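You operate a simulated robot arm through the tools that you are given. There is no shell and no other tool. Be economical: measure what you need, move in short steps, check, and stop when the job is done.

The job below is to be done with a simulated two-armed robot. You get a single attempt, and the scene is never put back.

JOB
Put the parts box marked "seals" from the top of the grey table in the grey drip tray there and the parts box labelled "bolts" on the third shelf from the bottom of the steel rack. Take the lid off the steel pot and lay it down on the top of the grey table. Put the carton marked "gloves" from the top of the long white table on the top of the low steel table and the carton that says "pipe clips" on the top of the cable table. Take the sample jar on the top of the long white table and put it away on the sink counter under the pegs. Put the 20 mm hose adapter from the top of the window table on the purple tape roll and the 12 mm hose adapter on the top of the sampling bench. Do these in any order. Set down upright: parts box, carton, sample jar, hose adapter.

Only the result counts: the job must be done as asked and must still hold three seconds after the hand-in. Knocking over, shifting, dropping, spilling or breaking anything else fails it. Lids that push on must go on centred and level and be pressed home; caps that screw on are set level and turned clockwise until they are tight.

ROBOT AND FRAMES
Two 7-joint arms with two-finger parallel grippers on one trunk, on a base that drives. Base frame: it is fixed to the floor where the robot stands at the start and does not move with it; the origin is under the middle of the robot, x ahead of it, y to its left, z up; the surface under the hand at the start is at about z = 780. Readings come in mm, rad, newtons and seconds.
The left shoulder is at the start at [202, 171, 1054], the right one opposite. Places, roughly: drip tray (20x26x5 cm) [600, -200, 800]; glove carton, orange carton, teal carton [-5250, 2000, 750]; hose adapter [2750, 2000, 1000]; parts box [750, 0, 750]; purple tape roll (7x7x3 cm) [2700, 1900, 900]; sample jar [-5000, 2500, 750]; sink counter under the pegs [-7300, 1000, 900]; steel pot (7x7x5 cm) [500, -1400, 800]; third shelf of the steel rack [-2600, -3100, 900]; top of the cable table [-5000, 4600, 800]; top of the low steel table [-5100, -1000, 600]; top of the sampling bench [700, 2400, 900]. Payload 4.4 kg a hand.
The tool frame of a hand sits at the grasp point between the pads (the TCP): z along the fingers, y along the line on which they close. The tips reach 23 mm beyond it. The gripper opens to 94 mm. The fingers are 38 mm wide and 10 mm thick; the gripper's body (54 by 96 mm) begins 39 mm behind the TCP.
Orientation is that of the tool frame in the base frame, as [roll, pitch, yaw] about the fixed x, y, z axes, in that order (R = Rz(yaw) Ry(pitch) Rx(roll)). With the fingers straight down and closing along the base's y, the tool's x points along the base's -x, its y along +y and its z along -z.

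CONTROLS
- The arms move only by the tool step_arm. It takes "left_plan", "right_plan" or both (then of equal length, played together; a hand with none holds still); each is a list of rows, each an object of numbers (a shift or turn left out is 0, a gripper value left out holds the last): "tx", "ty", "tz": the shift along the tool's x, y, z in units of 20 mm (1.0 is 20 mm); "rx", "ry", "rz": the turn, a rotation vector about the tool's x, y, z in units of 5 degrees (1.0 is 5 degrees). In form: [{"tx": .., "ty": .., "tz": .., "rx": .., "ry": .., "rz": ..}, ...]. A call has 1 to 10 rows; each row shifts and turns the commanded pose from where the row before left it, along the tool's axes as they then stand. "left_fingers" and "right_fingers" are, for a hand that has rows, the gripper command, from -1 (fully open) to 1 (shut), values between in proportion, set as the call begins (left out, the last holds). A call with a number of a shift or a turn outside -1 to 1 is refused whole. A row lasts 0.2 s, in which the tool goes at most 50 mm and 0.15 rad; a call with a longer step from one row to the next is refused whole, and so is a gripper value outside its range. Where a pose cannot be reached the arm comes as near as it can. A force on the tool above 40 N (or 10 N above the force at the start of the call, whichever is more), or a blocked arm, ends the call early, and 0.2 s more pass. Each finger travels about 72 mm/s and halts on what it meets, pressing with about 28 N; the grip force reading is that of the motor and also rises with nothing between the fingers. The clock runs only during rows and for 0.2 s after the last one: add rows that do not move to give the fingers time. The reply holds the time, the measured pose of the TCP, the force on the tool along the base axes, the opening and the grip force, in the units named above and with some noise, with the torque about the TCP (base axes, N m) and any sound that the robot's microphone picked up.
- Cameras (640 x 400 px; columns grow to the right, rows downward): "scene" is now at [334.6, -16.9, 1182.8]; the picture's right is [-0.33, -0.94, 0.00], its down [-0.62, 0.22, -0.75] and it looks along [0.71, -0.25, -0.66] (base axes); focal length 214 px, centre (320, 200). "left" rides on the left gripper at [86, -16, -74] in its tool frame; the picture's right is [0.18, 0.98, 0.00], its down [-0.58, 0.11, -0.81] and it looks along [-0.79, 0.15, 0.59] (tool axes); focal length 243 px, centre (320, 200). "right" rides on the right gripper at [86, 16, -75] in its tool frame; the picture's right is [-0.18, 0.98, 0.00], its down [-0.58, -0.11, -0.81] and it looks along [-0.79, -0.15, 0.59] (tool axes); focal length 243 px, centre (320, 200). There is no depth. A picture from a camera that has moved, and an enlarged one, comes with that camera's place and axes in the base frame and with its lens. The place of the scene camera against the robot may be out by one fixed shift of up to 25 mm in any direction.
- snapshot(camera): a new picture of that camera. It takes no simulated time.
- lift_body(by): slides the trunk up (or, below 0, down) by that many mm; the arms and the scene camera ride with it, the base frame stays. It gives what a move gives, with no picture.
- drive_base(legs): drives the robot by 1 to 6 legs, each [ahead, left, turn to the left] in mm, mm and rad, along the robot's own axes; the way and the turn of a leg run together, so that a leg with both is an arc; at most 1500 mm and 3.142 rad a leg. The arms and the cameras ride along, it lands a little off, and it stops where it bumps. It gives what a move gives.
- aim_head(pan, tilt): turns the head with the scene camera to pan (to the left, within 1.396 rad either way) and tilt (down, from -0.506 to 1.204), counted from straight ahead of the robot. It gives what a move gives.
- zoom(camera, box): a new picture of the part [left, top, right, bottom] of that camera's present view, enlarged. It takes no simulated time.
- hand_in(): hands the job in; it is judged then, once.

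Go step by step. Nothing tells you exact positions but the pictures and the camera data: compare them with the known pose of the tool, close in by small moves and look again before you grip or let go. The budget is 217 turns and 212 pictures, counting those below and the enlarged ones. Unless the task says otherwise, let go and move clear before handing in, and close with one line.

The tools are called as name(argument=value, ...) on one line, values as JSON. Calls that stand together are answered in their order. step_arm: Moves the arms, as the interface text tells. Its arguments: {"type":"object","properties":{"left_plan":{"type":"array","items":{"type":"object","properties":{"tx":{"type":"number"},"ty":{"type":"number"},"tz":{"type":"number"},"rx":{"type":"number"},"ry":{"type":"number"},"rz":{"type":"number"}}}},"left_fingers":{"type":"number"},"right_plan":{"type":"array","items":{"type":"object","properties":{"tx":{"type":"number"},"ty":{"type":"number"},"tz":{"type":"number"},"rx":{"type":"number"},"ry":{"type":"number"},"rz":{"type":"number"}}}},"right_fingers":{"type":"number"}},"required":[]} The other tools are called the same way: lift_body (by) slides the trunk up or down; drive_base (legs) drives the base; aim_head (pan, tilt) turns the head that bears the scene camera; snapshot (camera) takes a picture; zoom (camera, box) takes an enlarged picture of a part of a camera's view; hand_in () hands the job in.

At the start:

```text
t: 0.0
left_eef_pos: [622.3, 124.8, 1099.6]
left_tool_rot: [-3.141, 0.0, 3.141]
left_contact_force: [0.4, -0.2, -0.7]
left_ft_torque: [0.02, 0.04, -0.04]
left_gripper_width: 93.9
left_gripper_force: 0.1
right_eef_pos: [544.0, -301.2, 1056.2]
right_tool_rot: [-3.14, 0.001, 3.141]
right_contact_force: [-0.2, 0.4, 0.2]
right_ft_torque: [-0.02, 0.0, -0.02]
right_gripper_width: 93.9
right_gripper_force: 0.1
trunk travel left (down, up): [-75.0, 313.0]
robot x, y, heading: [-0.1, 3.0, 0.001]
head pan, tilt: [-0.337, 0.716]
```

scene: 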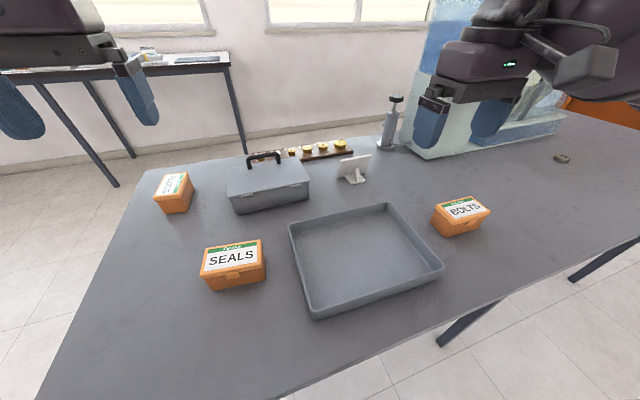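
right: 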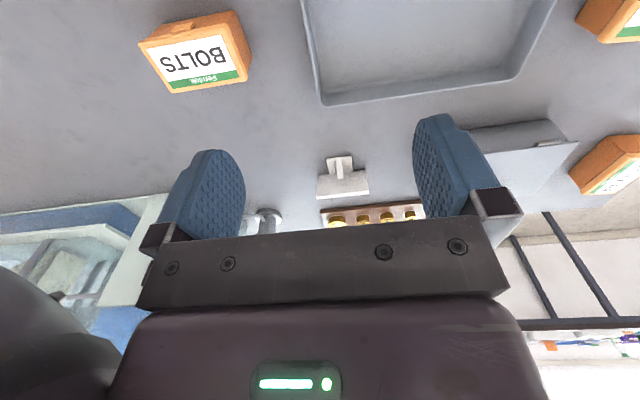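
left: 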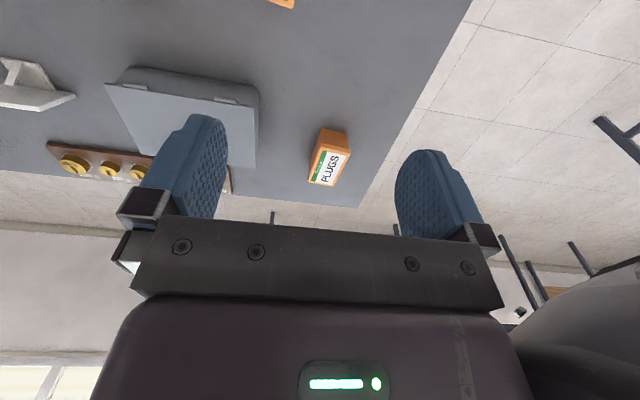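

I see the SEALS, BOLTS and PLUGS boxes round the drip tray on the grey table. First I'll take a closer look at the boxes before gripping.

zoom(camera="scene", box=[140, 150, 340, 310])

zoom(camera="scene", box=[380, 140, 580, 300])

```text
2.50 times, centred on (240, 230) of scene
camera zoom: at [334.6, -16.9, 1182.8], right [-0.33, -0.94, 0.0], down [-0.62, 0.22, -0.75], along [0.71, -0.25, -0.66], focal length 536 px, centre (520, 125)
```

zoom: 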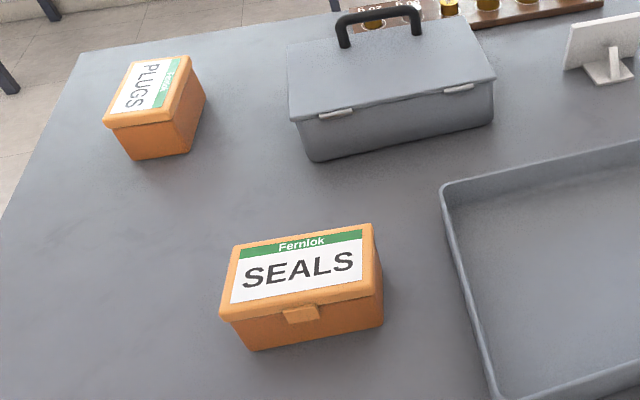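

```text
2.50 times, centred on (480, 220) of scene
camera zoom: at [334.6, -16.9, 1182.8], right [-0.33, -0.94, 0.0], down [-0.62, 0.22, -0.75], along [0.71, -0.25, -0.66], focal length 536 px, centre (-80, 150)
```

zoom: 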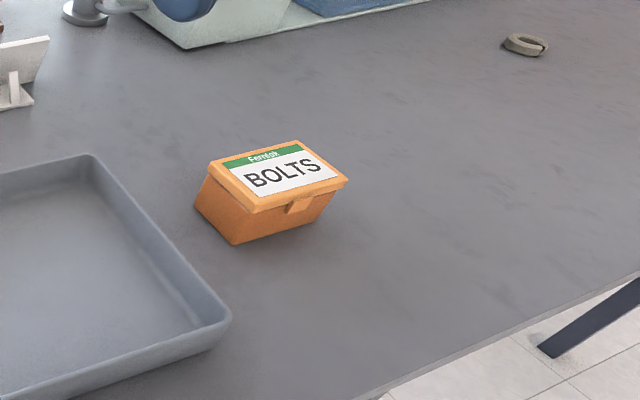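

SEALS sits about [613, 60], turned some 9°, and BOLTS about [570, -459], both with their long sides along y. I'll bring one hand above each, then turn the wrists so the fingers close across the short sides.

step_arm(left_plan=[{"tx": 0.06, "ty": -0.41, "tz": 0.5}, {"tx": 0.06, "ty": -0.41, "tz": 0.5}, {"tx": 0.06, "ty": -0.41, "tz": 0.5}, {"tx": 0.06, "ty": -0.41, "tz": 0.5}, {"tx": 0.06, "ty": -0.41, "tz": 0.5}, {"tx": 0.06, "ty": -0.41, "tz": 0.5}, {"tx": 0.06, "ty": -0.41, "tz": 0.5}, {"tx": 0.06, "ty": -0.41, "tz": 0.5}, {"rz": -1}, {"rz": -1}], right_plan=[{"tx": -0.16, "ty": -0.99, "tz": 0.3}, {"tx": -0.16, "ty": -0.99, "tz": 0.3}, {"tx": -0.16, "ty": -0.99, "tz": 0.3}, {"tx": -0.16, "ty": -0.99, "tz": 0.3}, {"tx": -0.16, "ty": -0.99, "tz": 0.3}, {"tx": -0.16, "ty": -0.99, "tz": 0.3}, {"tx": -0.16, "ty": -0.99, "tz": 0.3}, {"tx": -0.16, "ty": -0.99, "tz": 0.3}, {"rz": 1}, {"rz": 1}])

step_arm(left_plan=[{"rz": -1}, {"rz": -1}, {"rz": -1}, {"rz": -1}, {"rz": -1}, {"rz": -1}, {"rz": -1}, {"rz": -1}, {"rz": -1}, {"rz": -1}], right_plan=[{"rz": 1}, {"rz": 1}, {"rz": 1}, {"rz": 1}, {"rz": 1}, {"rz": 1}, {"rz": 1}, {"rz": 1}, {"rz": 1}, {"rz": 1}])

step_arm(left_plan=[{"rz": -1}, {"rz": -1}, {"rz": -1}, {"rz": -1}, {"rz": -0.2}, {}], right_plan=[{"rz": 1}, {"rz": 1}, {"rz": 1}, {"rz": 1}, {"rz": 1}, {"rz": 1}])

snapshot(camera="left")

snapshot(camera="right")

```text
t: 2.2
left_eef_pos: [613.8, 58.3, 1019.6]
left_tool_rot: [3.141, 0.0, -2.968]
left_contact_force: [-0.5, 0.2, 0.2]
left_ft_torque: [0.01, -0.01, 0.0]
left_gripper_width: 94.2
left_gripper_force: 0.0
right_eef_pos: [568.8, -460.0, 1008.7]
right_tool_rot: [-3.141, 0.001, 2.968]
right_contact_force: [0.2, 0.5, 0.2]
right_ft_torque: [-0.02, -0.02, 0.01]
right_gripper_width: 94.1
right_gripper_force: 0.0
trunk travel left (down, up): [-75.0, 313.0]
robot x, y, heading: [3.3, -1.3, -0.002]
head pan, tilt: [-0.337, 0.716]
```

```text
t: 4.4
left_eef_pos: [613.9, 59.3, 1019.3]
left_tool_rot: [-3.142, -0.001, -2.092]
left_contact_force: [-0.3, 0.7, -0.4]
left_ft_torque: [-0.03, -0.03, 0.0]
left_gripper_width: 93.9
left_gripper_force: 0.1
right_eef_pos: [568.2, -461.2, 1007.2]
right_tool_rot: [3.141, 0.0, 2.093]
right_contact_force: [-0.1, -0.4, 0.4]
right_ft_torque: [0.01, 0.02, -0.02]
right_gripper_width: 93.9
right_gripper_force: 0.1
trunk travel left (down, up): [-75.0, 313.0]
robot x, y, heading: [0.6, -3.1, 0.003]
head pan, tilt: [-0.337, 0.716]
```

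```text
t: 5.8
left_eef_pos: [613.6, 59.0, 1019.4]
left_tool_rot: [3.14, 0.001, -1.727]
left_contact_force: [-0.1, 1.0, -0.2]
left_ft_torque: [0.0, 0.01, 0.0]
left_gripper_width: 94.2
left_gripper_force: 0.1
right_eef_pos: [568.4, -460.8, 1008.4]
right_tool_rot: [3.142, -0.001, 1.571]
right_contact_force: [0.9, 0.1, 0.3]
right_ft_torque: [-0.02, -0.02, -0.05]
right_gripper_width: 93.8
right_gripper_force: 0.1
trunk travel left (down, up): [-75.0, 313.0]
robot x, y, heading: [-2.1, 2.2, 0.002]
head pan, tilt: [-0.337, 0.716]
```

```text
206 pictures are left
camera left: at [616.3, -28.3, 1093.1], right [-1.0, -0.03, 0.0], down [-0.02, 0.59, 0.81], along [-0.02, 0.81, -0.59], focal length 243 px, centre (320, 200)
```

left: 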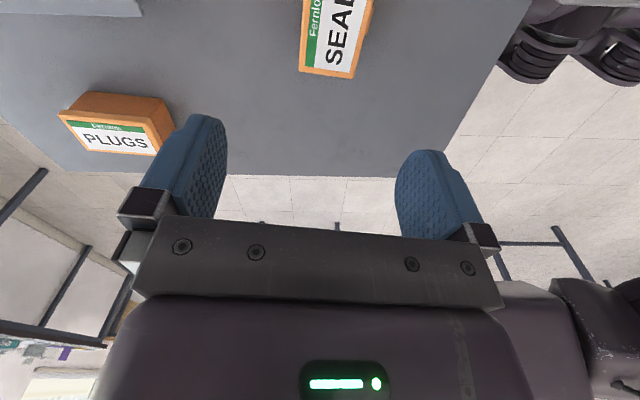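

```text
205 pictures are left
camera right: at [584.7, -374.4, 1081.9], right [0.98, -0.19, 0.0], down [-0.11, -0.58, 0.81], along [-0.15, -0.79, -0.59], focal length 243 px, centre (320, 200)
```

right: 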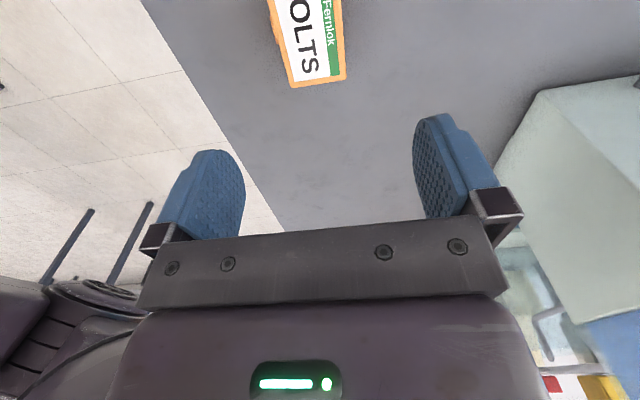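

The wrist pictures put SEALS about [599, 49] and BOLTS about [558, -451]. I'll correct the hands and lower them to just above the boxes.

step_arm(left_plan=[{"tx": 0.61, "ty": 0.64, "rz": -0.5}, {"tz": 1}, {"tz": 1}, {"tz": 1}, {"tz": 1}, {"tz": 1}, {"tz": 1}, {}], right_plan=[{"tx": 0.49, "ty": -0.5}, {"tz": 1}, {"tz": 1}, {"tz": 1}, {"tz": 1}, {"tz": 1}, {"tz": 0.5}, {}])

snapshot(camera="left")

snapshot(camera="scene")

```text
t: 7.6
left_eef_pos: [598.9, 49.4, 900.1]
left_tool_rot: [3.141, -0.001, -1.685]
left_contact_force: [-1.0, 0.2, 0.5]
left_ft_torque: [0.02, -0.02, 0.01]
left_gripper_width: 94.0
left_gripper_force: 0.0
right_eef_pos: [559.7, -451.3, 897.5]
right_tool_rot: [3.141, -0.001, 1.571]
right_contact_force: [0.4, -0.3, 0.9]
right_ft_torque: [-0.01, 0.0, -0.04]
right_gripper_width: 93.8
right_gripper_force: 0.2
trunk travel left (down, up): [-75.0, 313.0]
robot x, y, heading: [-2.9, 1.9, -0.004]
head pan, tilt: [-0.337, 0.716]
```

```text
204 pictures are left
camera left: at [605.8, -37.5, 973.2], right [-1.0, -0.07, 0.0], down [-0.04, 0.59, 0.81], along [-0.06, 0.8, -0.59], focal length 243 px, centre (320, 200)
```

left: 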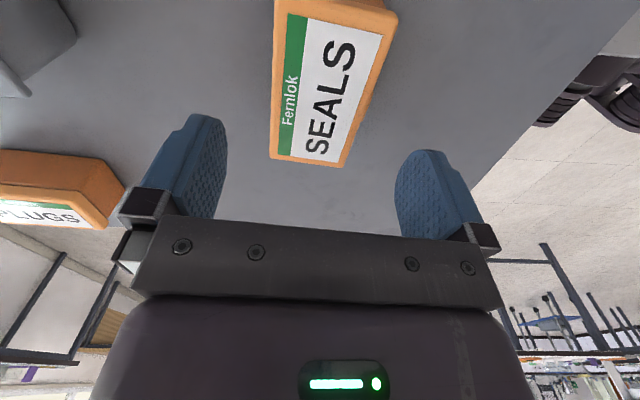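

```text
203 pictures are left
camera scene: at [334.6, -16.8, 1182.8], right [-0.33, -0.94, 0.0], down [-0.62, 0.22, -0.75], along [0.71, -0.25, -0.66], focal length 214 px, centre (320, 200)
```

scene: 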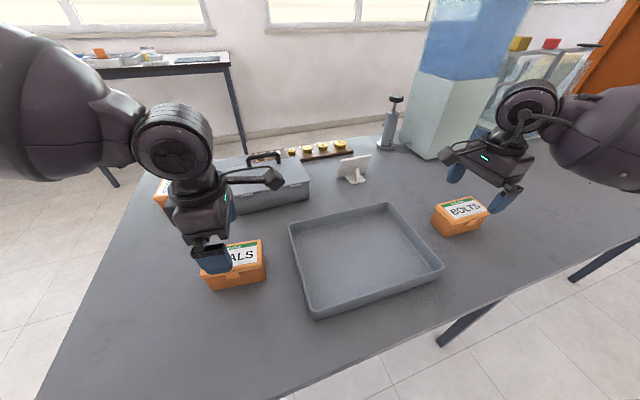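

The left hand is centred over SEALS to within 2 mm. I'll lower it, grip and lift.

step_arm(left_plan=[{"tz": 1, "tx": -0.07}, {"tz": 1}, {"tz": 1}, {"tz": 1}, {"tz": 0.6}, {}], left_fingers=-1)

step_arm(left_plan=[{}, {}, {}, {}, {}], left_fingers=1)

step_arm(left_plan=[{"tz": -1}, {"tz": -1}, {"tz": -1}, {"tz": -1}, {"tz": -1}, {}])

snapshot(camera="scene")

snapshot(camera="right")

```text
t: 9.0
left_eef_pos: [600.0, 50.5, 808.7]
left_tool_rot: [3.141, 0.0, -1.685]
left_contact_force: [0.0, 0.9, 0.7]
left_ft_torque: [-0.01, 0.01, 0.0]
left_gripper_width: 93.8
left_gripper_force: 0.1
right_eef_pos: [558.5, -451.2, 896.4]
right_tool_rot: [-3.14, -0.001, 1.57]
right_contact_force: [0.1, -0.2, 0.4]
right_ft_torque: [0.0, -0.01, 0.0]
right_gripper_width: 94.1
right_gripper_force: 0.1
trunk travel left (down, up): [-75.0, 313.0]
robot x, y, heading: [-3.3, -2.7, 0.001]
head pan, tilt: [-0.337, 0.716]
```

```text
t: 10.2
left_eef_pos: [599.9, 51.0, 808.5]
left_tool_rot: [-3.141, 0.0, -1.685]
left_contact_force: [1.1, -0.1, 0.8]
left_ft_torque: [0.01, -0.04, -0.02]
left_gripper_width: 58.0
left_gripper_force: 27.8
right_eef_pos: [558.5, -451.8, 899.6]
right_tool_rot: [-3.141, 0.001, 1.572]
right_contact_force: [-0.2, 0.5, -1.0]
right_ft_torque: [0.0, -0.02, 0.01]
right_gripper_width: 94.1
right_gripper_force: 0.0
trunk travel left (down, up): [-75.0, 313.0]
robot x, y, heading: [0.1, -0.9, 0.001]
head pan, tilt: [-0.337, 0.716]
```

```text
t: 11.6
left_eef_pos: [600.8, 49.3, 907.3]
left_tool_rot: [3.141, 0.001, -1.684]
left_contact_force: [0.0, -0.2, -1.6]
left_ft_torque: [0.03, -0.02, -0.01]
left_gripper_width: 58.0
left_gripper_force: 27.6
right_eef_pos: [559.2, -450.2, 897.4]
right_tool_rot: [3.141, 0.001, 1.571]
right_contact_force: [1.6, 0.4, 0.2]
right_ft_torque: [-0.04, 0.01, 0.01]
right_gripper_width: 94.0
right_gripper_force: 0.2
trunk travel left (down, up): [-75.0, 313.0]
robot x, y, heading: [-1.0, -1.0, 0.0]
head pan, tilt: [-0.337, 0.716]
```

```text
202 pictures are left
camera scene: at [334.8, -17.0, 1182.7], right [-0.33, -0.94, 0.0], down [-0.62, 0.22, -0.75], along [0.71, -0.25, -0.66], focal length 214 px, centre (320, 200)
```

scene: 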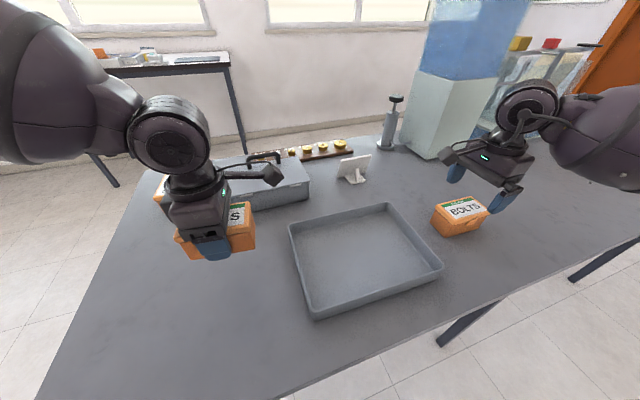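

```text
201 pictures are left
camera right: at [574.9, -364.5, 971.5], right [0.98, -0.18, 0.0], down [-0.11, -0.58, 0.81], along [-0.15, -0.79, -0.59], focal length 243 px, centre (320, 200)
```

right: 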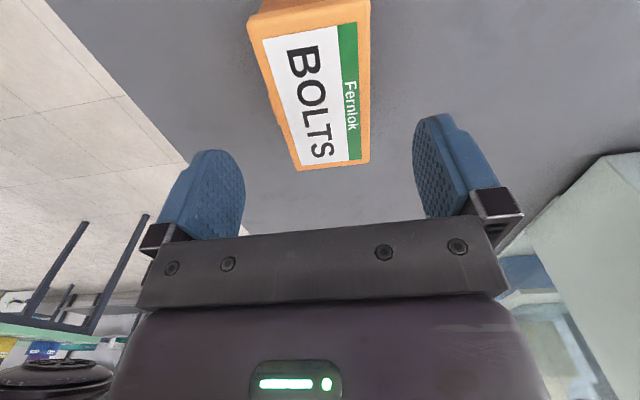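

SEALS is held firmly. I'll raise the right hand out of the way and carry the box over the tray, whose centre I take as about [552, -180].

step_arm(left_plan=[{"tx": 1, "ty": 0.13}, {"tx": 1, "ty": 0.13}, {"tx": 1, "ty": 0.13}, {"tx": 1, "ty": 0.13}, {"tx": 1, "ty": 0.13}, {"tx": 1, "ty": 0.13}, {"tx": 1, "ty": 0.13}, {"tx": 1, "ty": 0.13}, {"tx": 1, "ty": 0.13}, {"tx": 1, "ty": 0.13}], right_plan=[{"tz": -1}, {"tz": -1}, {"tz": -1}, {"tz": -1}, {"tz": -1}, {"tz": -1}, {"tz": -1}, {"tz": -1}, {"tz": 0}, {"tz": 0}])

snapshot(camera="scene")

snapshot(camera="left")

```text
t: 13.8
left_eef_pos: [550.8, -146.6, 907.4]
left_tool_rot: [-3.14, -0.001, -1.685]
left_contact_force: [-0.1, 0.8, -1.7]
left_ft_torque: [0.02, -0.01, -0.05]
left_gripper_width: 57.8
left_gripper_force: 28.0
right_eef_pos: [559.1, -451.6, 1058.1]
right_tool_rot: [-3.141, -0.001, 1.571]
right_contact_force: [0.1, 0.1, -0.7]
right_ft_torque: [-0.03, -0.02, -0.02]
right_gripper_width: 94.1
right_gripper_force: 0.0
trunk travel left (down, up): [-75.0, 313.0]
robot x, y, heading: [0.3, 0.0, -0.001]
head pan, tilt: [-0.337, 0.716]
```

```text
200 pictures are left
camera scene: at [334.5, -17.3, 1182.8], right [-0.33, -0.94, 0.0], down [-0.62, 0.22, -0.75], along [0.71, -0.25, -0.66], focal length 214 px, centre (320, 200)
```

scene: 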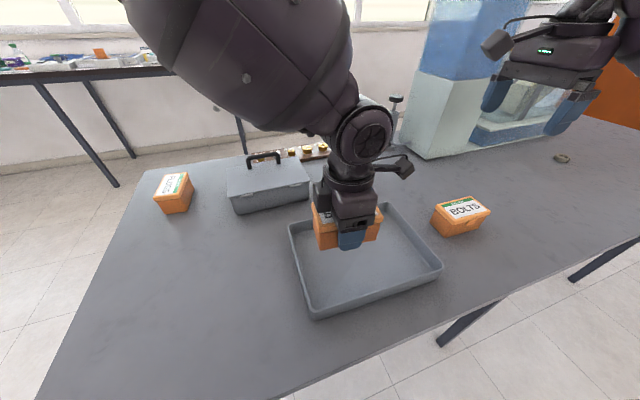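

```text
199 pictures are left
camera left: at [557.3, -233.2, 981.3], right [-1.0, -0.07, 0.0], down [-0.04, 0.59, 0.81], along [-0.06, 0.8, -0.59], focal length 243 px, centre (320, 200)
```

left: 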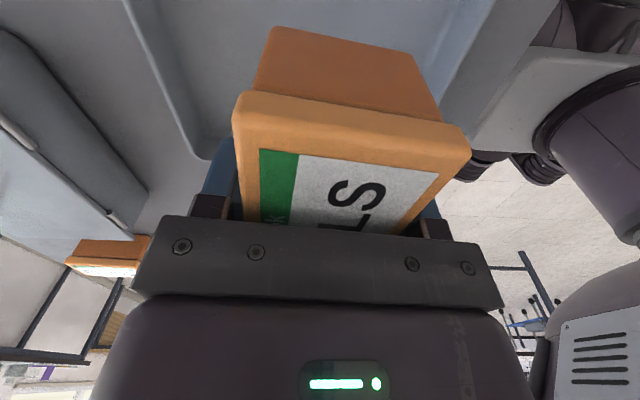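

The box is within the tray's outline, and I'll shift it 15 mm further in. Then I'll lower it carefully.

step_arm(left_plan=[{"tx": 0.9}, {"tz": 1}, {"tz": 1}, {"tz": 1}, {"tz": 1}, {"tz": 0.4}, {"tz": 0.2}, {"tz": 0.1}])

```text
t: 15.6
left_eef_pos: [549.2, -164.1, 813.9]
left_tool_rot: [-3.141, -0.001, -1.686]
left_contact_force: [-0.9, 0.7, 0.6]
left_ft_torque: [0.02, -0.01, 0.03]
left_gripper_width: 57.8
left_gripper_force: 27.9
right_eef_pos: [558.8, -451.1, 1058.0]
right_tool_rot: [3.141, 0.0, 1.571]
right_contact_force: [-0.6, 0.0, 0.2]
right_ft_torque: [-0.02, -0.02, 0.04]
right_gripper_width: 93.8
right_gripper_force: 0.0
trunk travel left (down, up): [-75.0, 313.0]
robot x, y, heading: [-0.9, 3.6, 0.004]
head pan, tilt: [-0.337, 0.716]
```

The box is close to the tray floor, so I'll feel for contact in small steps.

step_arm(left_plan=[{"tz": 0.1}, {"tz": 0.1}])

```text
t: 16.2
left_eef_pos: [548.7, -164.2, 813.4]
left_tool_rot: [-3.137, -0.001, -1.684]
left_contact_force: [-1.5, 1.7, 25.0]
left_ft_torque: [0.47, 0.61, -0.09]
left_gripper_width: 57.9
left_gripper_force: 28.1
right_eef_pos: [557.1, -450.8, 1060.4]
right_tool_rot: [3.138, -0.001, 1.57]
right_contact_force: [1.5, 0.4, 0.9]
right_ft_torque: [-0.02, -0.03, -0.01]
right_gripper_width: 93.8
right_gripper_force: 0.1
trunk travel left (down, up): [-75.0, 313.0]
robot x, y, heading: [-2.8, 2.7, 0.002]
head pan, tilt: [-0.337, 0.716]
```

It touches the tray floor. I'll release it, lift the hand clear and check.

step_arm(left_plan=[{"tz": -0.07}, {}])

step_arm(left_plan=[{}, {}, {}, {}, {"tz": -1}, {"tz": -1}, {"tz": -1}, {"tz": -1}, {"tz": -1}, {"tz": -1}], left_fingers=-1)

step_arm(left_plan=[{"tz": -1, "tx": -1}, {"tz": -1, "tx": -1}, {"tx": -1}, {"tx": -1}, {"tx": -1}, {"tx": -1}, {"tx": -1}, {"tx": -1}, {"tx": -1}, {"tx": -1}])

aim_head(pan=-0.9, tilt=0.4)

snapshot(camera="scene")

```text
t: 16.8
left_eef_pos: [548.5, -164.1, 813.4]
left_tool_rot: [-3.139, -0.002, -1.683]
left_contact_force: [2.7, -1.0, 26.3]
left_ft_torque: [-0.09, 0.29, 0.03]
left_gripper_width: 58.2
left_gripper_force: 27.6
right_eef_pos: [557.8, -451.2, 1059.9]
right_tool_rot: [3.141, -0.001, 1.57]
right_contact_force: [-0.1, 1.0, -0.7]
right_ft_torque: [-0.03, -0.02, -0.02]
right_gripper_width: 93.9
right_gripper_force: 0.2
trunk travel left (down, up): [-75.0, 313.0]
robot x, y, heading: [0.8, -1.4, 0.0]
head pan, tilt: [-0.337, 0.716]
```

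```text
t: 19.0
left_eef_pos: [547.9, -162.2, 930.7]
left_tool_rot: [-3.141, 0.0, -1.685]
left_contact_force: [-0.3, -0.2, 0.3]
left_ft_torque: [0.04, -0.03, 0.0]
left_gripper_width: 93.5
left_gripper_force: 0.0
right_eef_pos: [557.8, -451.0, 1058.8]
right_tool_rot: [3.142, 0.0, 1.57]
right_contact_force: [-0.4, -0.8, 0.4]
right_ft_torque: [0.0, -0.03, -0.02]
right_gripper_width: 94.1
right_gripper_force: 0.0
trunk travel left (down, up): [-75.0, 313.0]
robot x, y, heading: [-1.9, 2.3, 0.002]
head pan, tilt: [-0.337, 0.716]
```

```text
t: 21.2
left_eef_pos: [572.2, 36.4, 970.3]
left_tool_rot: [-3.141, 0.0, -1.685]
left_contact_force: [-0.1, 0.0, -0.2]
left_ft_torque: [-0.01, -0.05, -0.01]
left_gripper_width: 94.0
left_gripper_force: 0.0
right_eef_pos: [559.3, -449.0, 1058.1]
right_tool_rot: [-3.141, -0.001, 1.572]
right_contact_force: [0.5, 0.0, -0.4]
right_ft_torque: [-0.02, -0.02, 0.02]
right_gripper_width: 94.2
right_gripper_force: 0.1
trunk travel left (down, up): [-75.0, 313.0]
robot x, y, heading: [-2.3, -0.0, 0.0]
head pan, tilt: [-0.337, 0.716]
```

```text
t: 22.2
left_eef_pos: [571.7, 35.8, 970.8]
left_tool_rot: [3.141, 0.001, -1.684]
left_contact_force: [0.3, -0.8, 0.8]
left_ft_torque: [0.02, -0.02, -0.01]
left_gripper_width: 93.8
left_gripper_force: 0.1
right_eef_pos: [559.4, -451.0, 1057.3]
right_tool_rot: [3.141, -0.002, 1.571]
right_contact_force: [-0.1, 0.2, -0.3]
right_ft_torque: [0.0, 0.02, 0.0]
right_gripper_width: 93.9
right_gripper_force: 0.2
trunk travel left (down, up): [-75.0, 313.0]
robot x, y, heading: [2.0, 1.1, 0.003]
head pan, tilt: [-0.901, 0.4]
```

```text
198 pictures are left
camera scene: at [312.6, -61.6, 1211.0], right [-0.78, -0.62, 0.0], down [-0.24, 0.31, -0.92], along [0.57, -0.72, -0.39], focal length 214 px, centre (320, 200)
```

scene: 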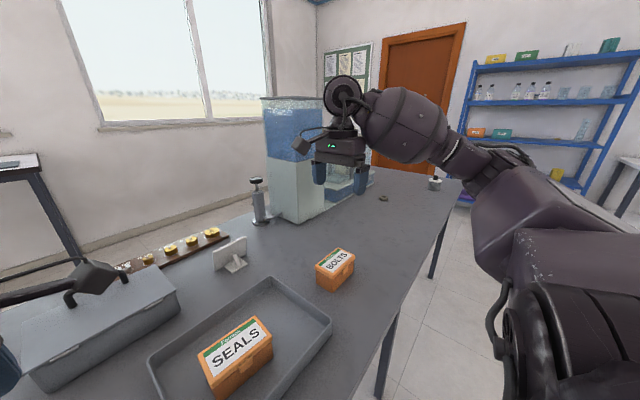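

SEALS sits in the tray. I'll look right, toward the rack, to decide how BOLTS must be held.

aim_head(pan=-1.39, tilt=0.1)

snapshot(camera="scene")

```text
t: 23.1
left_eef_pos: [571.1, 35.3, 970.6]
left_tool_rot: [3.14, 0.0, -1.684]
left_contact_force: [0.4, 0.3, 0.3]
left_ft_torque: [-0.01, 0.02, 0.02]
left_gripper_width: 93.5
left_gripper_force: 0.0
right_eef_pos: [557.3, -452.4, 1058.2]
right_tool_rot: [3.142, -0.001, 1.571]
right_contact_force: [0.0, -0.8, -0.9]
right_ft_torque: [0.01, -0.01, 0.02]
right_gripper_width: 94.4
right_gripper_force: 0.0
trunk travel left (down, up): [-75.0, 313.0]
robot x, y, heading: [2.1, -0.1, 0.0]
head pan, tilt: [-1.389, 0.099]
```

```text
197 pictures are left
camera scene: at [271.7, -79.6, 1238.9], right [-0.98, -0.18, 0.0], down [-0.02, 0.1, -0.99], along [0.18, -0.98, -0.1], focal length 214 px, centre (320, 200)
```

scene: 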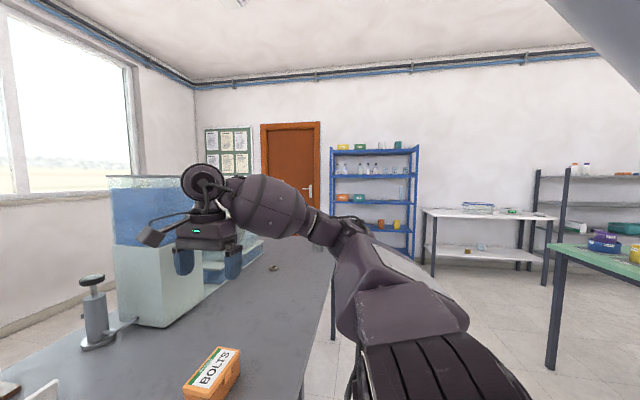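

zoom(camera="scene", box=[480, 130, 640, 300])

```text
2.35 times, centred on (560, 215) of scene
camera zoom: at [271.7, -79.6, 1238.9], right [-0.98, -0.18, 0.0], down [-0.02, 0.1, -0.99], along [0.18, -0.98, -0.1], focal length 505 px, centre (-245, 165)
```

zoom: 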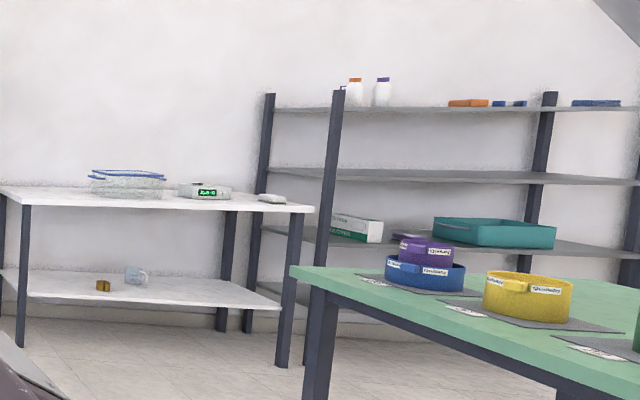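

The steel rack's third shelf is empty, at about z 930, with some 320 mm clear above. It needs a tilted hand with the box's long side pointing in, so I'll pick BOLTS up vertically, turn it 90° on the table and regrip it tilted.

step_arm(right_plan=[{"tz": 1, "tx": -0.05}, {"tz": 1}, {"tz": 1}, {"tz": 1}, {"tz": 1}, {"tz": 1}, {"tz": 1}, {"tz": 1}, {"tz": 1}, {"tz": 1}])

step_arm(right_plan=[{"tz": 1}, {"tz": 1}, {"tz": 0.4}, {}])

step_arm(right_plan=[{}, {}, {}, {}, {}, {"tz": -1}, {"tz": -1}, {"tz": -1}, {}], right_fingers=1)

aim_head(pan=-0.6, tilt=0.7)

snapshot(camera="scene")

```text
t: 25.3
left_eef_pos: [572.8, 34.3, 972.5]
left_tool_rot: [3.141, -0.001, -1.685]
left_contact_force: [0.1, -0.2, 0.1]
left_ft_torque: [0.0, -0.04, 0.03]
left_gripper_width: 93.9
left_gripper_force: 0.0
right_eef_pos: [559.5, -451.8, 857.8]
right_tool_rot: [-3.141, 0.0, 1.571]
right_contact_force: [0.4, 0.1, -0.6]
right_ft_torque: [0.01, -0.01, 0.0]
right_gripper_width: 94.0
right_gripper_force: 0.0
trunk travel left (down, up): [-75.0, 313.0]
robot x, y, heading: [3.8, -1.9, -0.003]
head pan, tilt: [-1.389, 0.099]
```

```text
t: 26.3
left_eef_pos: [572.0, 34.7, 969.7]
left_tool_rot: [3.141, 0.0, -1.684]
left_contact_force: [-0.5, 0.7, 0.8]
left_ft_torque: [0.01, -0.01, -0.02]
left_gripper_width: 93.9
left_gripper_force: 0.0
right_eef_pos: [558.6, -451.9, 809.8]
right_tool_rot: [3.14, 0.0, 1.57]
right_contact_force: [-0.5, 0.6, -0.3]
right_ft_torque: [-0.01, -0.02, -0.02]
right_gripper_width: 94.0
right_gripper_force: 0.0
trunk travel left (down, up): [-75.0, 313.0]
robot x, y, heading: [-1.3, -3.2, -0.0]
head pan, tilt: [-1.389, 0.099]
```

```text
t: 28.3
left_eef_pos: [571.9, 35.1, 970.8]
left_tool_rot: [-3.141, -0.001, -1.684]
left_contact_force: [-1.5, 0.2, 0.6]
left_ft_torque: [-0.02, 0.0, -0.01]
left_gripper_width: 93.9
left_gripper_force: 0.2
right_eef_pos: [558.7, -452.3, 870.1]
right_tool_rot: [-3.141, 0.0, 1.57]
right_contact_force: [-0.7, 0.2, -1.0]
right_ft_torque: [0.0, -0.01, 0.0]
right_gripper_width: 58.1
right_gripper_force: 28.2
trunk travel left (down, up): [-75.0, 313.0]
robot x, y, heading: [1.6, -1.6, 0.001]
head pan, tilt: [-1.389, 0.099]
```

```text
t: 29.4
left_eef_pos: [571.6, 35.2, 969.9]
left_tool_rot: [-3.141, 0.001, -1.683]
left_contact_force: [0.5, 0.1, -0.1]
left_ft_torque: [-0.01, 0.0, 0.03]
left_gripper_width: 94.1
left_gripper_force: 0.0
right_eef_pos: [557.4, -452.2, 870.6]
right_tool_rot: [-3.141, 0.002, 1.57]
right_contact_force: [-0.4, -0.9, -2.6]
right_ft_torque: [0.05, -0.01, 0.02]
right_gripper_width: 58.0
right_gripper_force: 27.8
trunk travel left (down, up): [-75.0, 313.0]
robot x, y, heading: [0.9, 4.2, -0.002]
head pan, tilt: [-0.6, 0.7]
```

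```text
195 pictures are left
camera scene: at [325.2, -37.2, 1184.2], right [-0.57, -0.82, 0.0], down [-0.53, 0.36, -0.77], along [0.63, -0.43, -0.64], focal length 214 px, centre (320, 200)
```

scene: 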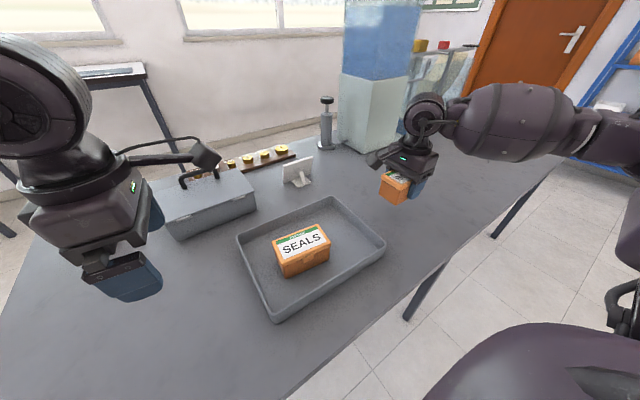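

Got BOLTS. I'll turn it 90° so its long side points away from the robot, and set it down.

step_arm(right_plan=[{"rz": -1}, {"rz": -1}, {"rz": -1}, {"rz": -1}, {"rz": -1}, {"rz": -1}, {"rz": -1}, {"rz": -1}, {"rz": -1}, {"rz": -1}])

step_arm(right_plan=[{"rz": -1}, {"rz": -1}, {"rz": -1}, {"rz": -1}, {"rz": -1}, {"rz": -1}, {"rz": -1}, {"rz": -1}, {"tz": 1}, {"tz": 1}])

step_arm(right_plan=[{"tz": 0.8}, {"tz": 0.1}, {"tz": 0.1}, {}])

```text
t: 31.6
left_eef_pos: [572.2, 34.7, 970.3]
left_tool_rot: [-3.141, 0.0, -1.684]
left_contact_force: [-1.0, -0.2, -0.8]
left_ft_torque: [-0.04, -0.01, 0.03]
left_gripper_width: 94.0
left_gripper_force: 0.0
right_eef_pos: [558.3, -451.5, 870.0]
right_tool_rot: [3.141, 0.0, 2.445]
right_contact_force: [-0.1, -0.1, -1.6]
right_ft_torque: [-0.04, 0.01, -0.01]
right_gripper_width: 57.9
right_gripper_force: 28.2
trunk travel left (down, up): [-75.0, 313.0]
robot x, y, heading: [-0.1, 2.1, 0.003]
head pan, tilt: [-0.6, 0.7]
```

```text
t: 33.8
left_eef_pos: [572.2, 34.9, 970.6]
left_tool_rot: [-3.141, 0.001, -1.685]
left_contact_force: [-0.1, 0.3, -0.2]
left_ft_torque: [0.01, -0.01, -0.02]
left_gripper_width: 94.0
left_gripper_force: 0.2
right_eef_pos: [559.8, -451.2, 829.9]
right_tool_rot: [3.142, 0.0, -3.141]
right_contact_force: [0.4, -1.2, -1.8]
right_ft_torque: [0.01, 0.02, -0.01]
right_gripper_width: 57.7
right_gripper_force: 28.2
trunk travel left (down, up): [-75.0, 313.0]
robot x, y, heading: [-0.5, -0.2, 0.002]
head pan, tilt: [-0.6, 0.7]
```

```text
t: 34.8
left_eef_pos: [571.7, 36.0, 971.2]
left_tool_rot: [-3.141, 0.001, -1.684]
left_contact_force: [-0.5, -0.1, 0.2]
left_ft_torque: [0.01, 0.0, -0.02]
left_gripper_width: 94.0
left_gripper_force: 0.1
right_eef_pos: [558.3, -452.2, 809.9]
right_tool_rot: [3.141, 0.001, 3.141]
right_contact_force: [1.0, -1.1, 2.2]
right_ft_torque: [0.0, 0.21, 0.04]
right_gripper_width: 58.0
right_gripper_force: 27.8
trunk travel left (down, up): [-75.0, 313.0]
robot x, y, heading: [-1.1, 1.6, 0.0]
head pan, tilt: [-0.6, 0.7]
```

It is down. I'll open, rise, tilt the hand 30° and look before regripping.

step_arm(right_plan=[{}, {}, {}, {"tz": -1}, {"tz": -1}, {"tz": -1}, {"tz": -1}, {"ry": -1}, {"ry": -1}, {"ry": -1}], right_fingers=-1)

step_arm(right_plan=[{"ry": -1}, {"ry": -1}, {"ry": -1}, {"tx": 0.65, "tz": -0.375}, {"tx": 0.456, "tz": 0.79}, {}])

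snapshot(camera="right")

snapshot(camera="scene")

```text
t: 37.0
left_eef_pos: [570.0, 35.0, 970.9]
left_tool_rot: [-3.141, 0.001, -1.685]
left_contact_force: [-0.4, -0.9, -1.0]
left_ft_torque: [-0.01, 0.02, 0.02]
left_gripper_width: 93.9
left_gripper_force: 0.0
right_eef_pos: [558.8, -452.6, 890.6]
right_tool_rot: [-3.14, 0.264, -3.141]
right_contact_force: [-0.7, 1.2, 0.1]
right_ft_torque: [0.02, -0.03, 0.02]
right_gripper_width: 94.2
right_gripper_force: 0.0
trunk travel left (down, up): [-75.0, 313.0]
robot x, y, heading: [0.5, -2.2, -0.0]
head pan, tilt: [-0.6, 0.7]
```

```text
t: 38.4
left_eef_pos: [571.3, 34.6, 971.7]
left_tool_rot: [3.141, -0.001, -1.685]
left_contact_force: [0.3, 0.0, 0.5]
left_ft_torque: [-0.01, 0.0, 0.0]
left_gripper_width: 94.1
left_gripper_force: 0.0
right_eef_pos: [542.4, -451.1, 871.5]
right_tool_rot: [3.14, 0.526, -3.14]
right_contact_force: [-0.6, 0.2, 0.4]
right_ft_torque: [0.01, 0.01, -0.01]
right_gripper_width: 94.0
right_gripper_force: 0.1
trunk travel left (down, up): [-75.0, 313.0]
robot x, y, heading: [1.0, -0.9, -0.0]
head pan, tilt: [-0.6, 0.7]
```

```text
194 pictures are left
camera right: at [430.9, -435.8, 891.9], right [0.16, 0.98, 0.09], down [0.1, -0.11, 0.99], along [0.98, -0.15, -0.12], focal length 243 px, centre (320, 200)
```

right: 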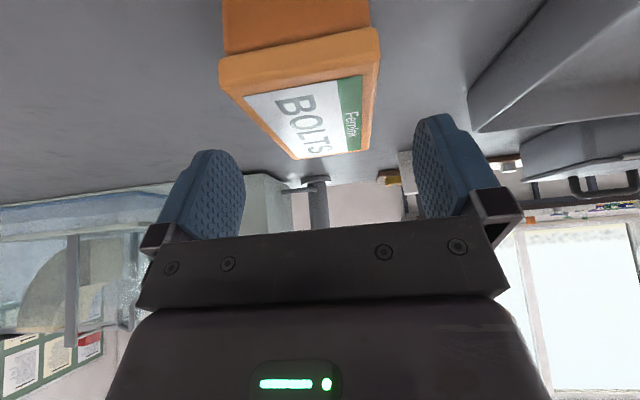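

```text
193 pictures are left
camera scene: at [324.9, -37.1, 1184.3], right [-0.56, -0.83, 0.0], down [-0.53, 0.36, -0.77], along [0.63, -0.43, -0.64], focal length 214 px, centre (320, 200)
```

scene: 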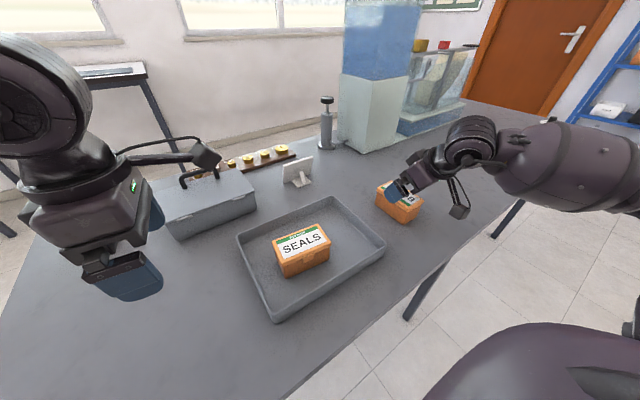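

The fingers straddle the box. I'll lower to z ≈ 817, grip and lift.

step_arm(right_plan=[{"tx": 0.45, "tz": 0.78}, {"tx": 0.45, "tz": 0.78}, {"tx": 0.45, "tz": 0.78}, {}])

step_arm(right_plan=[{}, {}, {}, {}, {}, {"tx": -0.5, "tz": -0.866}, {"tx": -0.5, "tz": -0.866}, {"tx": -0.5, "tz": -0.866}, {"tx": -0.5, "tz": -0.866}, {}], right_fingers=1)

snapshot(camera="scene")

snapshot(camera="right")

```text
t: 39.4
left_eef_pos: [571.7, 34.4, 971.3]
left_tool_rot: [-3.141, -0.001, -1.684]
left_contact_force: [-0.3, -1.1, -0.2]
left_ft_torque: [0.0, 0.03, -0.02]
left_gripper_width: 94.2
left_gripper_force: 0.1
right_eef_pos: [543.5, -452.7, 816.6]
right_tool_rot: [3.141, 0.524, -3.141]
right_contact_force: [-0.2, -0.6, 0.0]
right_ft_torque: [0.0, 0.03, 0.0]
right_gripper_width: 93.8
right_gripper_force: 0.0
trunk travel left (down, up): [-75.0, 313.0]
robot x, y, heading: [3.4, 2.1, 0.001]
head pan, tilt: [-0.6, 0.7]
```

```text
t: 41.6
left_eef_pos: [571.8, 35.4, 971.0]
left_tool_rot: [-3.141, -0.001, -1.684]
left_contact_force: [-0.3, -0.5, 0.4]
left_ft_torque: [-0.02, 0.0, 0.0]
left_gripper_width: 93.9
left_gripper_force: 0.0
right_eef_pos: [544.8, -452.7, 896.8]
right_tool_rot: [3.141, 0.522, 3.14]
right_contact_force: [0.6, -0.3, -1.7]
right_ft_torque: [0.0, 0.01, -0.01]
right_gripper_width: 57.9
right_gripper_force: 28.8
trunk travel left (down, up): [-75.0, 313.0]
robot x, y, heading: [-1.2, -0.3, 0.004]
head pan, tilt: [-0.6, 0.7]
```

```text
192 pictures are left
camera scene: at [325.3, -37.2, 1184.1], right [-0.56, -0.83, 0.0], down [-0.53, 0.36, -0.76], along [0.63, -0.43, -0.64], focal length 214 px, centre (320, 200)
```

scene: 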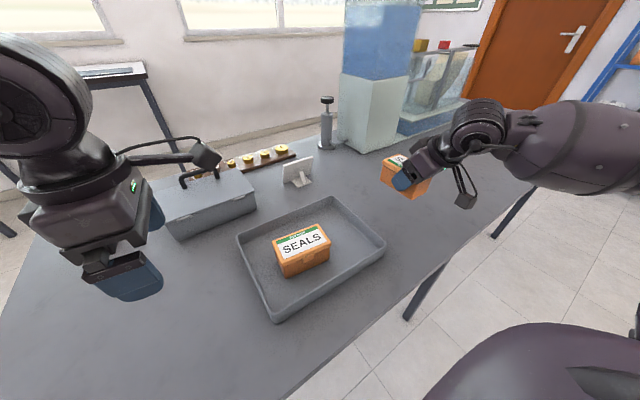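

```text
191 pictures are left
camera right: at [431.7, -436.2, 918.0], right [0.16, 0.98, 0.09], down [0.1, -0.11, 0.99], along [0.98, -0.15, -0.12], focal length 243 px, centre (320, 200)
```

right: 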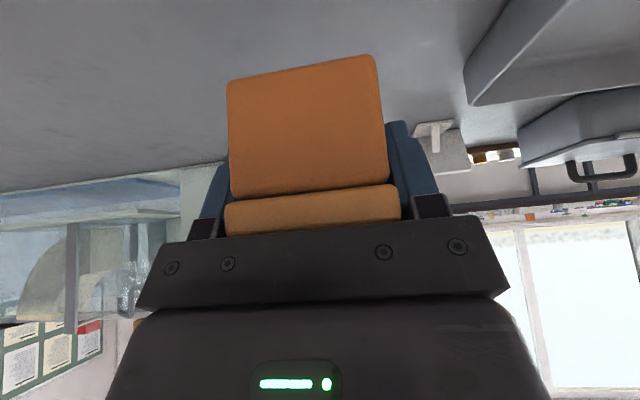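

BOLTS is held tilted, ready for the shelf. I'll back off a little and slide right to the pot end of the table.

drive_base(legs=[[-150, 0, 0], [0, -1450, 0]])

aim_head(pan=0.1, tilt=0.6)

snapshot(camera="scene")

```text
t: 55.3
left_eef_pos: [423.3, -1389.1, 970.9]
left_tool_rot: [3.141, 0.0, -1.682]
left_contact_force: [-0.5, 1.2, -0.1]
left_ft_torque: [-0.02, -0.02, -0.04]
left_gripper_width: 94.0
left_gripper_force: 0.1
right_eef_pos: [395.7, -1875.4, 896.6]
right_tool_rot: [-3.14, 0.523, -3.14]
right_contact_force: [0.8, -0.2, -2.0]
right_ft_torque: [-0.01, 0.01, 0.02]
right_gripper_width: 57.8
right_gripper_force: 27.8
trunk travel left (down, up): [-75.0, 313.0]
robot x, y, heading: [-150.8, -1424.3, 0.0]
head pan, tilt: [-0.6, 0.7]
```

```text
t: 56.4
left_eef_pos: [423.0, -1389.0, 971.1]
left_tool_rot: [-3.141, 0.0, -1.683]
left_contact_force: [0.8, -0.6, 0.4]
left_ft_torque: [-0.01, -0.02, 0.04]
left_gripper_width: 94.1
left_gripper_force: 0.0
right_eef_pos: [394.3, -1876.6, 898.3]
right_tool_rot: [-3.141, 0.525, -3.141]
right_contact_force: [0.8, -0.2, -1.9]
right_ft_torque: [0.0, 0.01, 0.01]
right_gripper_width: 57.8
right_gripper_force: 28.0
trunk travel left (down, up): [-75.0, 313.0]
robot x, y, heading: [-148.3, -1424.3, -0.002]
head pan, tilt: [0.099, 0.6]
```

```text
190 pictures are left
camera scene: at [194.0, -1404.7, 1192.8], right [0.1, -0.99, 0.0], down [-0.56, -0.06, -0.82], along [0.82, 0.08, -0.57], focal length 214 px, centre (320, 200)
```

scene: 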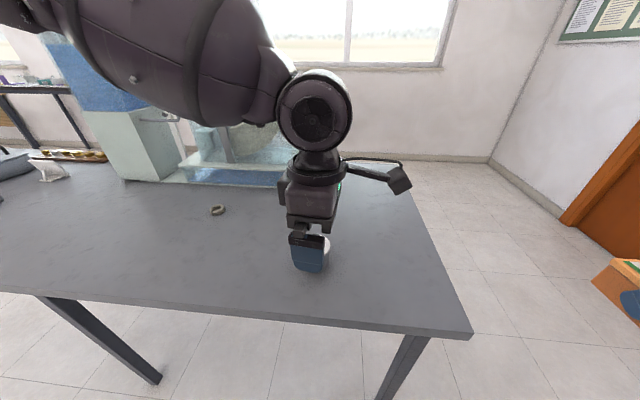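

The left hand hides the pot, so I'll move it aside, turn the wrist back and look.

step_arm(left_plan=[{"tx": -1, "tz": -0.5}, {"tx": -1, "tz": -0.5}, {"tx": -1, "tz": -0.5}, {"tx": -1, "tz": -0.5}, {"tx": -1}, {"tx": -1}, {"tx": -1}, {"tx": -1}, {"rz": 1}, {"rz": 1}])

step_arm(left_plan=[{"rz": 1}, {"rz": 1}, {"rz": 1}, {"rz": 1}, {"rz": 1}, {"rz": 1}, {"rz": 1}, {"rz": 1}, {"rz": 1}, {"rz": 1}])

snapshot(camera="scene")

```text
t: 58.5
left_eef_pos: [441.0, -1229.5, 1010.5]
left_tool_rot: [-3.141, -0.001, -1.856]
left_contact_force: [0.1, 0.3, -0.3]
left_ft_torque: [-0.01, 0.0, 0.01]
left_gripper_width: 93.9
left_gripper_force: 0.1
right_eef_pos: [396.1, -1876.6, 897.2]
right_tool_rot: [-3.141, 0.522, -3.14]
right_contact_force: [-0.3, 0.8, -1.8]
right_ft_torque: [0.0, 0.01, 0.01]
right_gripper_width: 57.7
right_gripper_force: 28.2
trunk travel left (down, up): [-75.0, 313.0]
robot x, y, heading: [-147.7, -1429.6, 0.0]
head pan, tilt: [0.099, 0.6]
```

```text
t: 60.8
left_eef_pos: [440.3, -1229.9, 1010.3]
left_tool_rot: [3.141, 0.0, -2.732]
left_contact_force: [-0.1, 0.7, -1.1]
left_ft_torque: [-0.04, -0.01, 0.02]
left_gripper_width: 94.0
left_gripper_force: 0.0
right_eef_pos: [396.4, -1877.0, 897.2]
right_tool_rot: [-3.141, 0.523, -3.14]
right_contact_force: [-0.6, 0.7, -1.9]
right_ft_torque: [-0.01, 0.03, 0.01]
right_gripper_width: 57.7
right_gripper_force: 27.8
trunk travel left (down, up): [-75.0, 313.0]
robot x, y, heading: [-150.5, -1422.7, 0.006]
head pan, tilt: [0.099, 0.6]
```

```text
189 pictures are left
camera scene: at [194.0, -1404.7, 1192.8], right [0.1, -0.99, 0.0], down [-0.56, -0.06, -0.82], along [0.82, 0.08, -0.57], focal length 214 px, centre (320, 200)
```

scene: 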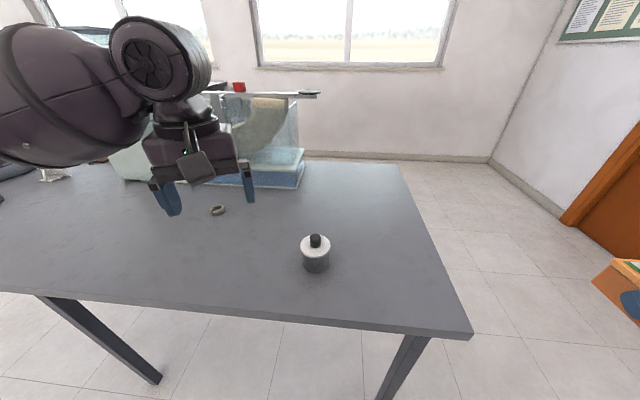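

zoom(camera="scene", box=[276, 220, 356, 280])

snapshot(camera="left")

```text
6.67 times, centred on (316, 250) of scene
camera zoom: at [194.0, -1404.7, 1192.8], right [0.1, -0.99, 0.0], down [-0.56, -0.06, -0.82], along [0.82, 0.08, -0.57], focal length 1430 px, centre (347, -133)
```

zoom: 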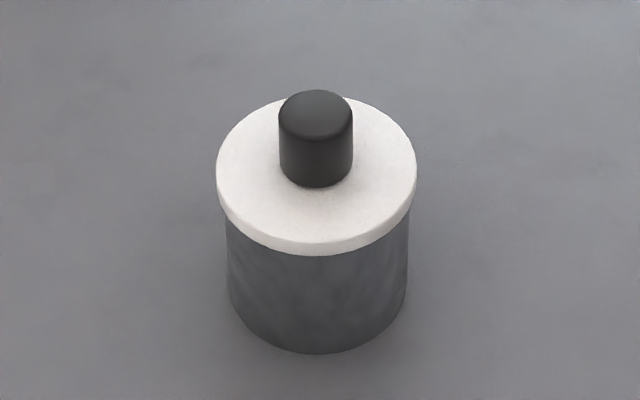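

```text
187 pictures are left
camera left: at [367.6, -1278.5, 1084.7], right [-0.56, 0.83, 0.0], down [0.49, 0.33, 0.81], along [0.67, 0.45, -0.59], focal length 243 px, centre (320, 200)
```

left: 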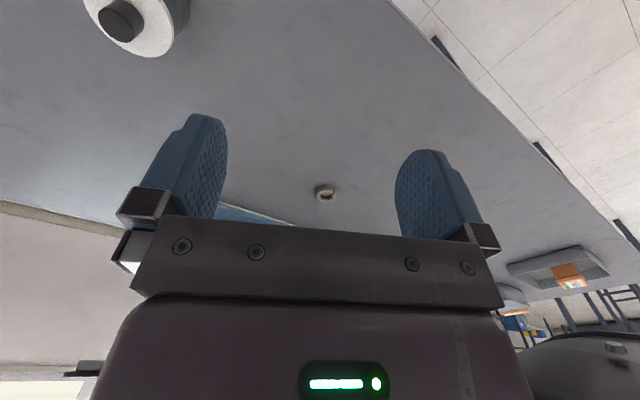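

The pot is about [513, -1367] with a knob on its lid. I'll straighten the left wrist and go above the knob.

step_arm(left_plan=[{"rz": 1}, {"rz": 1}, {"rz": 1}, {"rz": 1}, {"rz": 0.7}])

step_arm(left_plan=[{"tx": -0.52, "ty": -0.98}, {"tx": -0.52, "ty": -0.98}, {"tx": -0.52, "ty": -0.98}, {"tx": -0.52, "ty": -0.98}, {"tx": -0.52, "ty": -0.98}, {"tx": -0.52, "ty": -0.98}, {"tx": -0.52, "ty": -0.98}, {"tz": 1}, {"tz": 1}, {"tz": 0}])

snapshot(camera="left")

snapshot(camera="scene")

```text
t: 62.0
left_eef_pos: [440.4, -1230.4, 1011.0]
left_tool_rot: [3.14, 0.001, -3.141]
left_contact_force: [0.0, -0.4, -0.2]
left_ft_torque: [-0.03, 0.0, -0.01]
left_gripper_width: 93.8
left_gripper_force: 0.1
right_eef_pos: [396.1, -1877.1, 899.3]
right_tool_rot: [3.141, 0.522, -3.14]
right_contact_force: [0.0, -0.3, -2.4]
right_ft_torque: [-0.02, 0.04, 0.01]
right_gripper_width: 57.8
right_gripper_force: 28.1
trunk travel left (down, up): [-75.0, 313.0]
robot x, y, heading: [-145.7, -1425.7, 0.002]
head pan, tilt: [0.099, 0.6]
```

```text
t: 64.2
left_eef_pos: [513.4, -1367.2, 971.3]
left_tool_rot: [-3.141, 0.002, 3.141]
left_contact_force: [1.0, 0.3, -0.8]
left_ft_torque: [0.03, -0.01, -0.01]
left_gripper_width: 94.3
left_gripper_force: 0.1
right_eef_pos: [395.5, -1875.7, 896.9]
right_tool_rot: [3.14, 0.523, -3.139]
right_contact_force: [0.5, 1.3, -1.7]
right_ft_torque: [0.0, -0.03, 0.0]
right_gripper_width: 57.8
right_gripper_force: 28.4
trunk travel left (down, up): [-75.0, 313.0]
robot x, y, heading: [-150.6, -1426.5, 0.005]
head pan, tilt: [0.099, 0.6]
```

```text
186 pictures are left
camera left: at [426.9, -1382.3, 1044.6], right [-0.19, 0.98, 0.0], down [0.58, 0.11, 0.81], along [0.79, 0.15, -0.59], focal length 243 px, centre (320, 200)
```

left: 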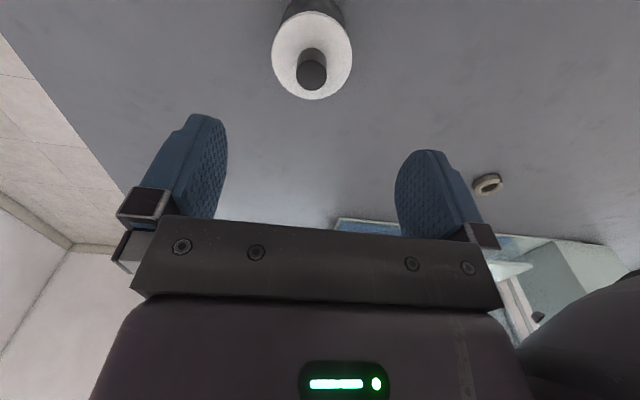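

```text
185 pictures are left
camera scene: at [193.7, -1404.7, 1192.9], right [0.1, -0.99, 0.0], down [-0.56, -0.06, -0.83], along [0.82, 0.08, -0.56], focal length 214 px, centre (320, 200)
```

scene: 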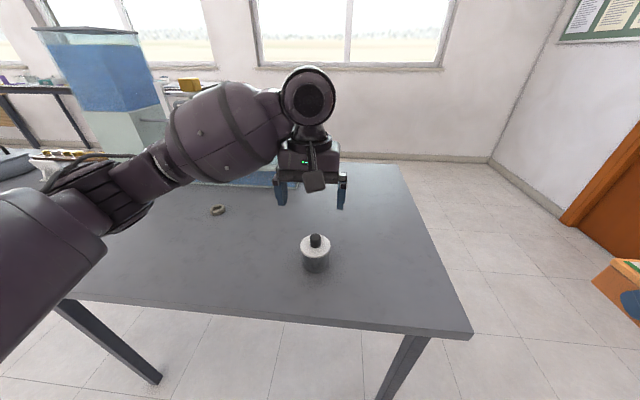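

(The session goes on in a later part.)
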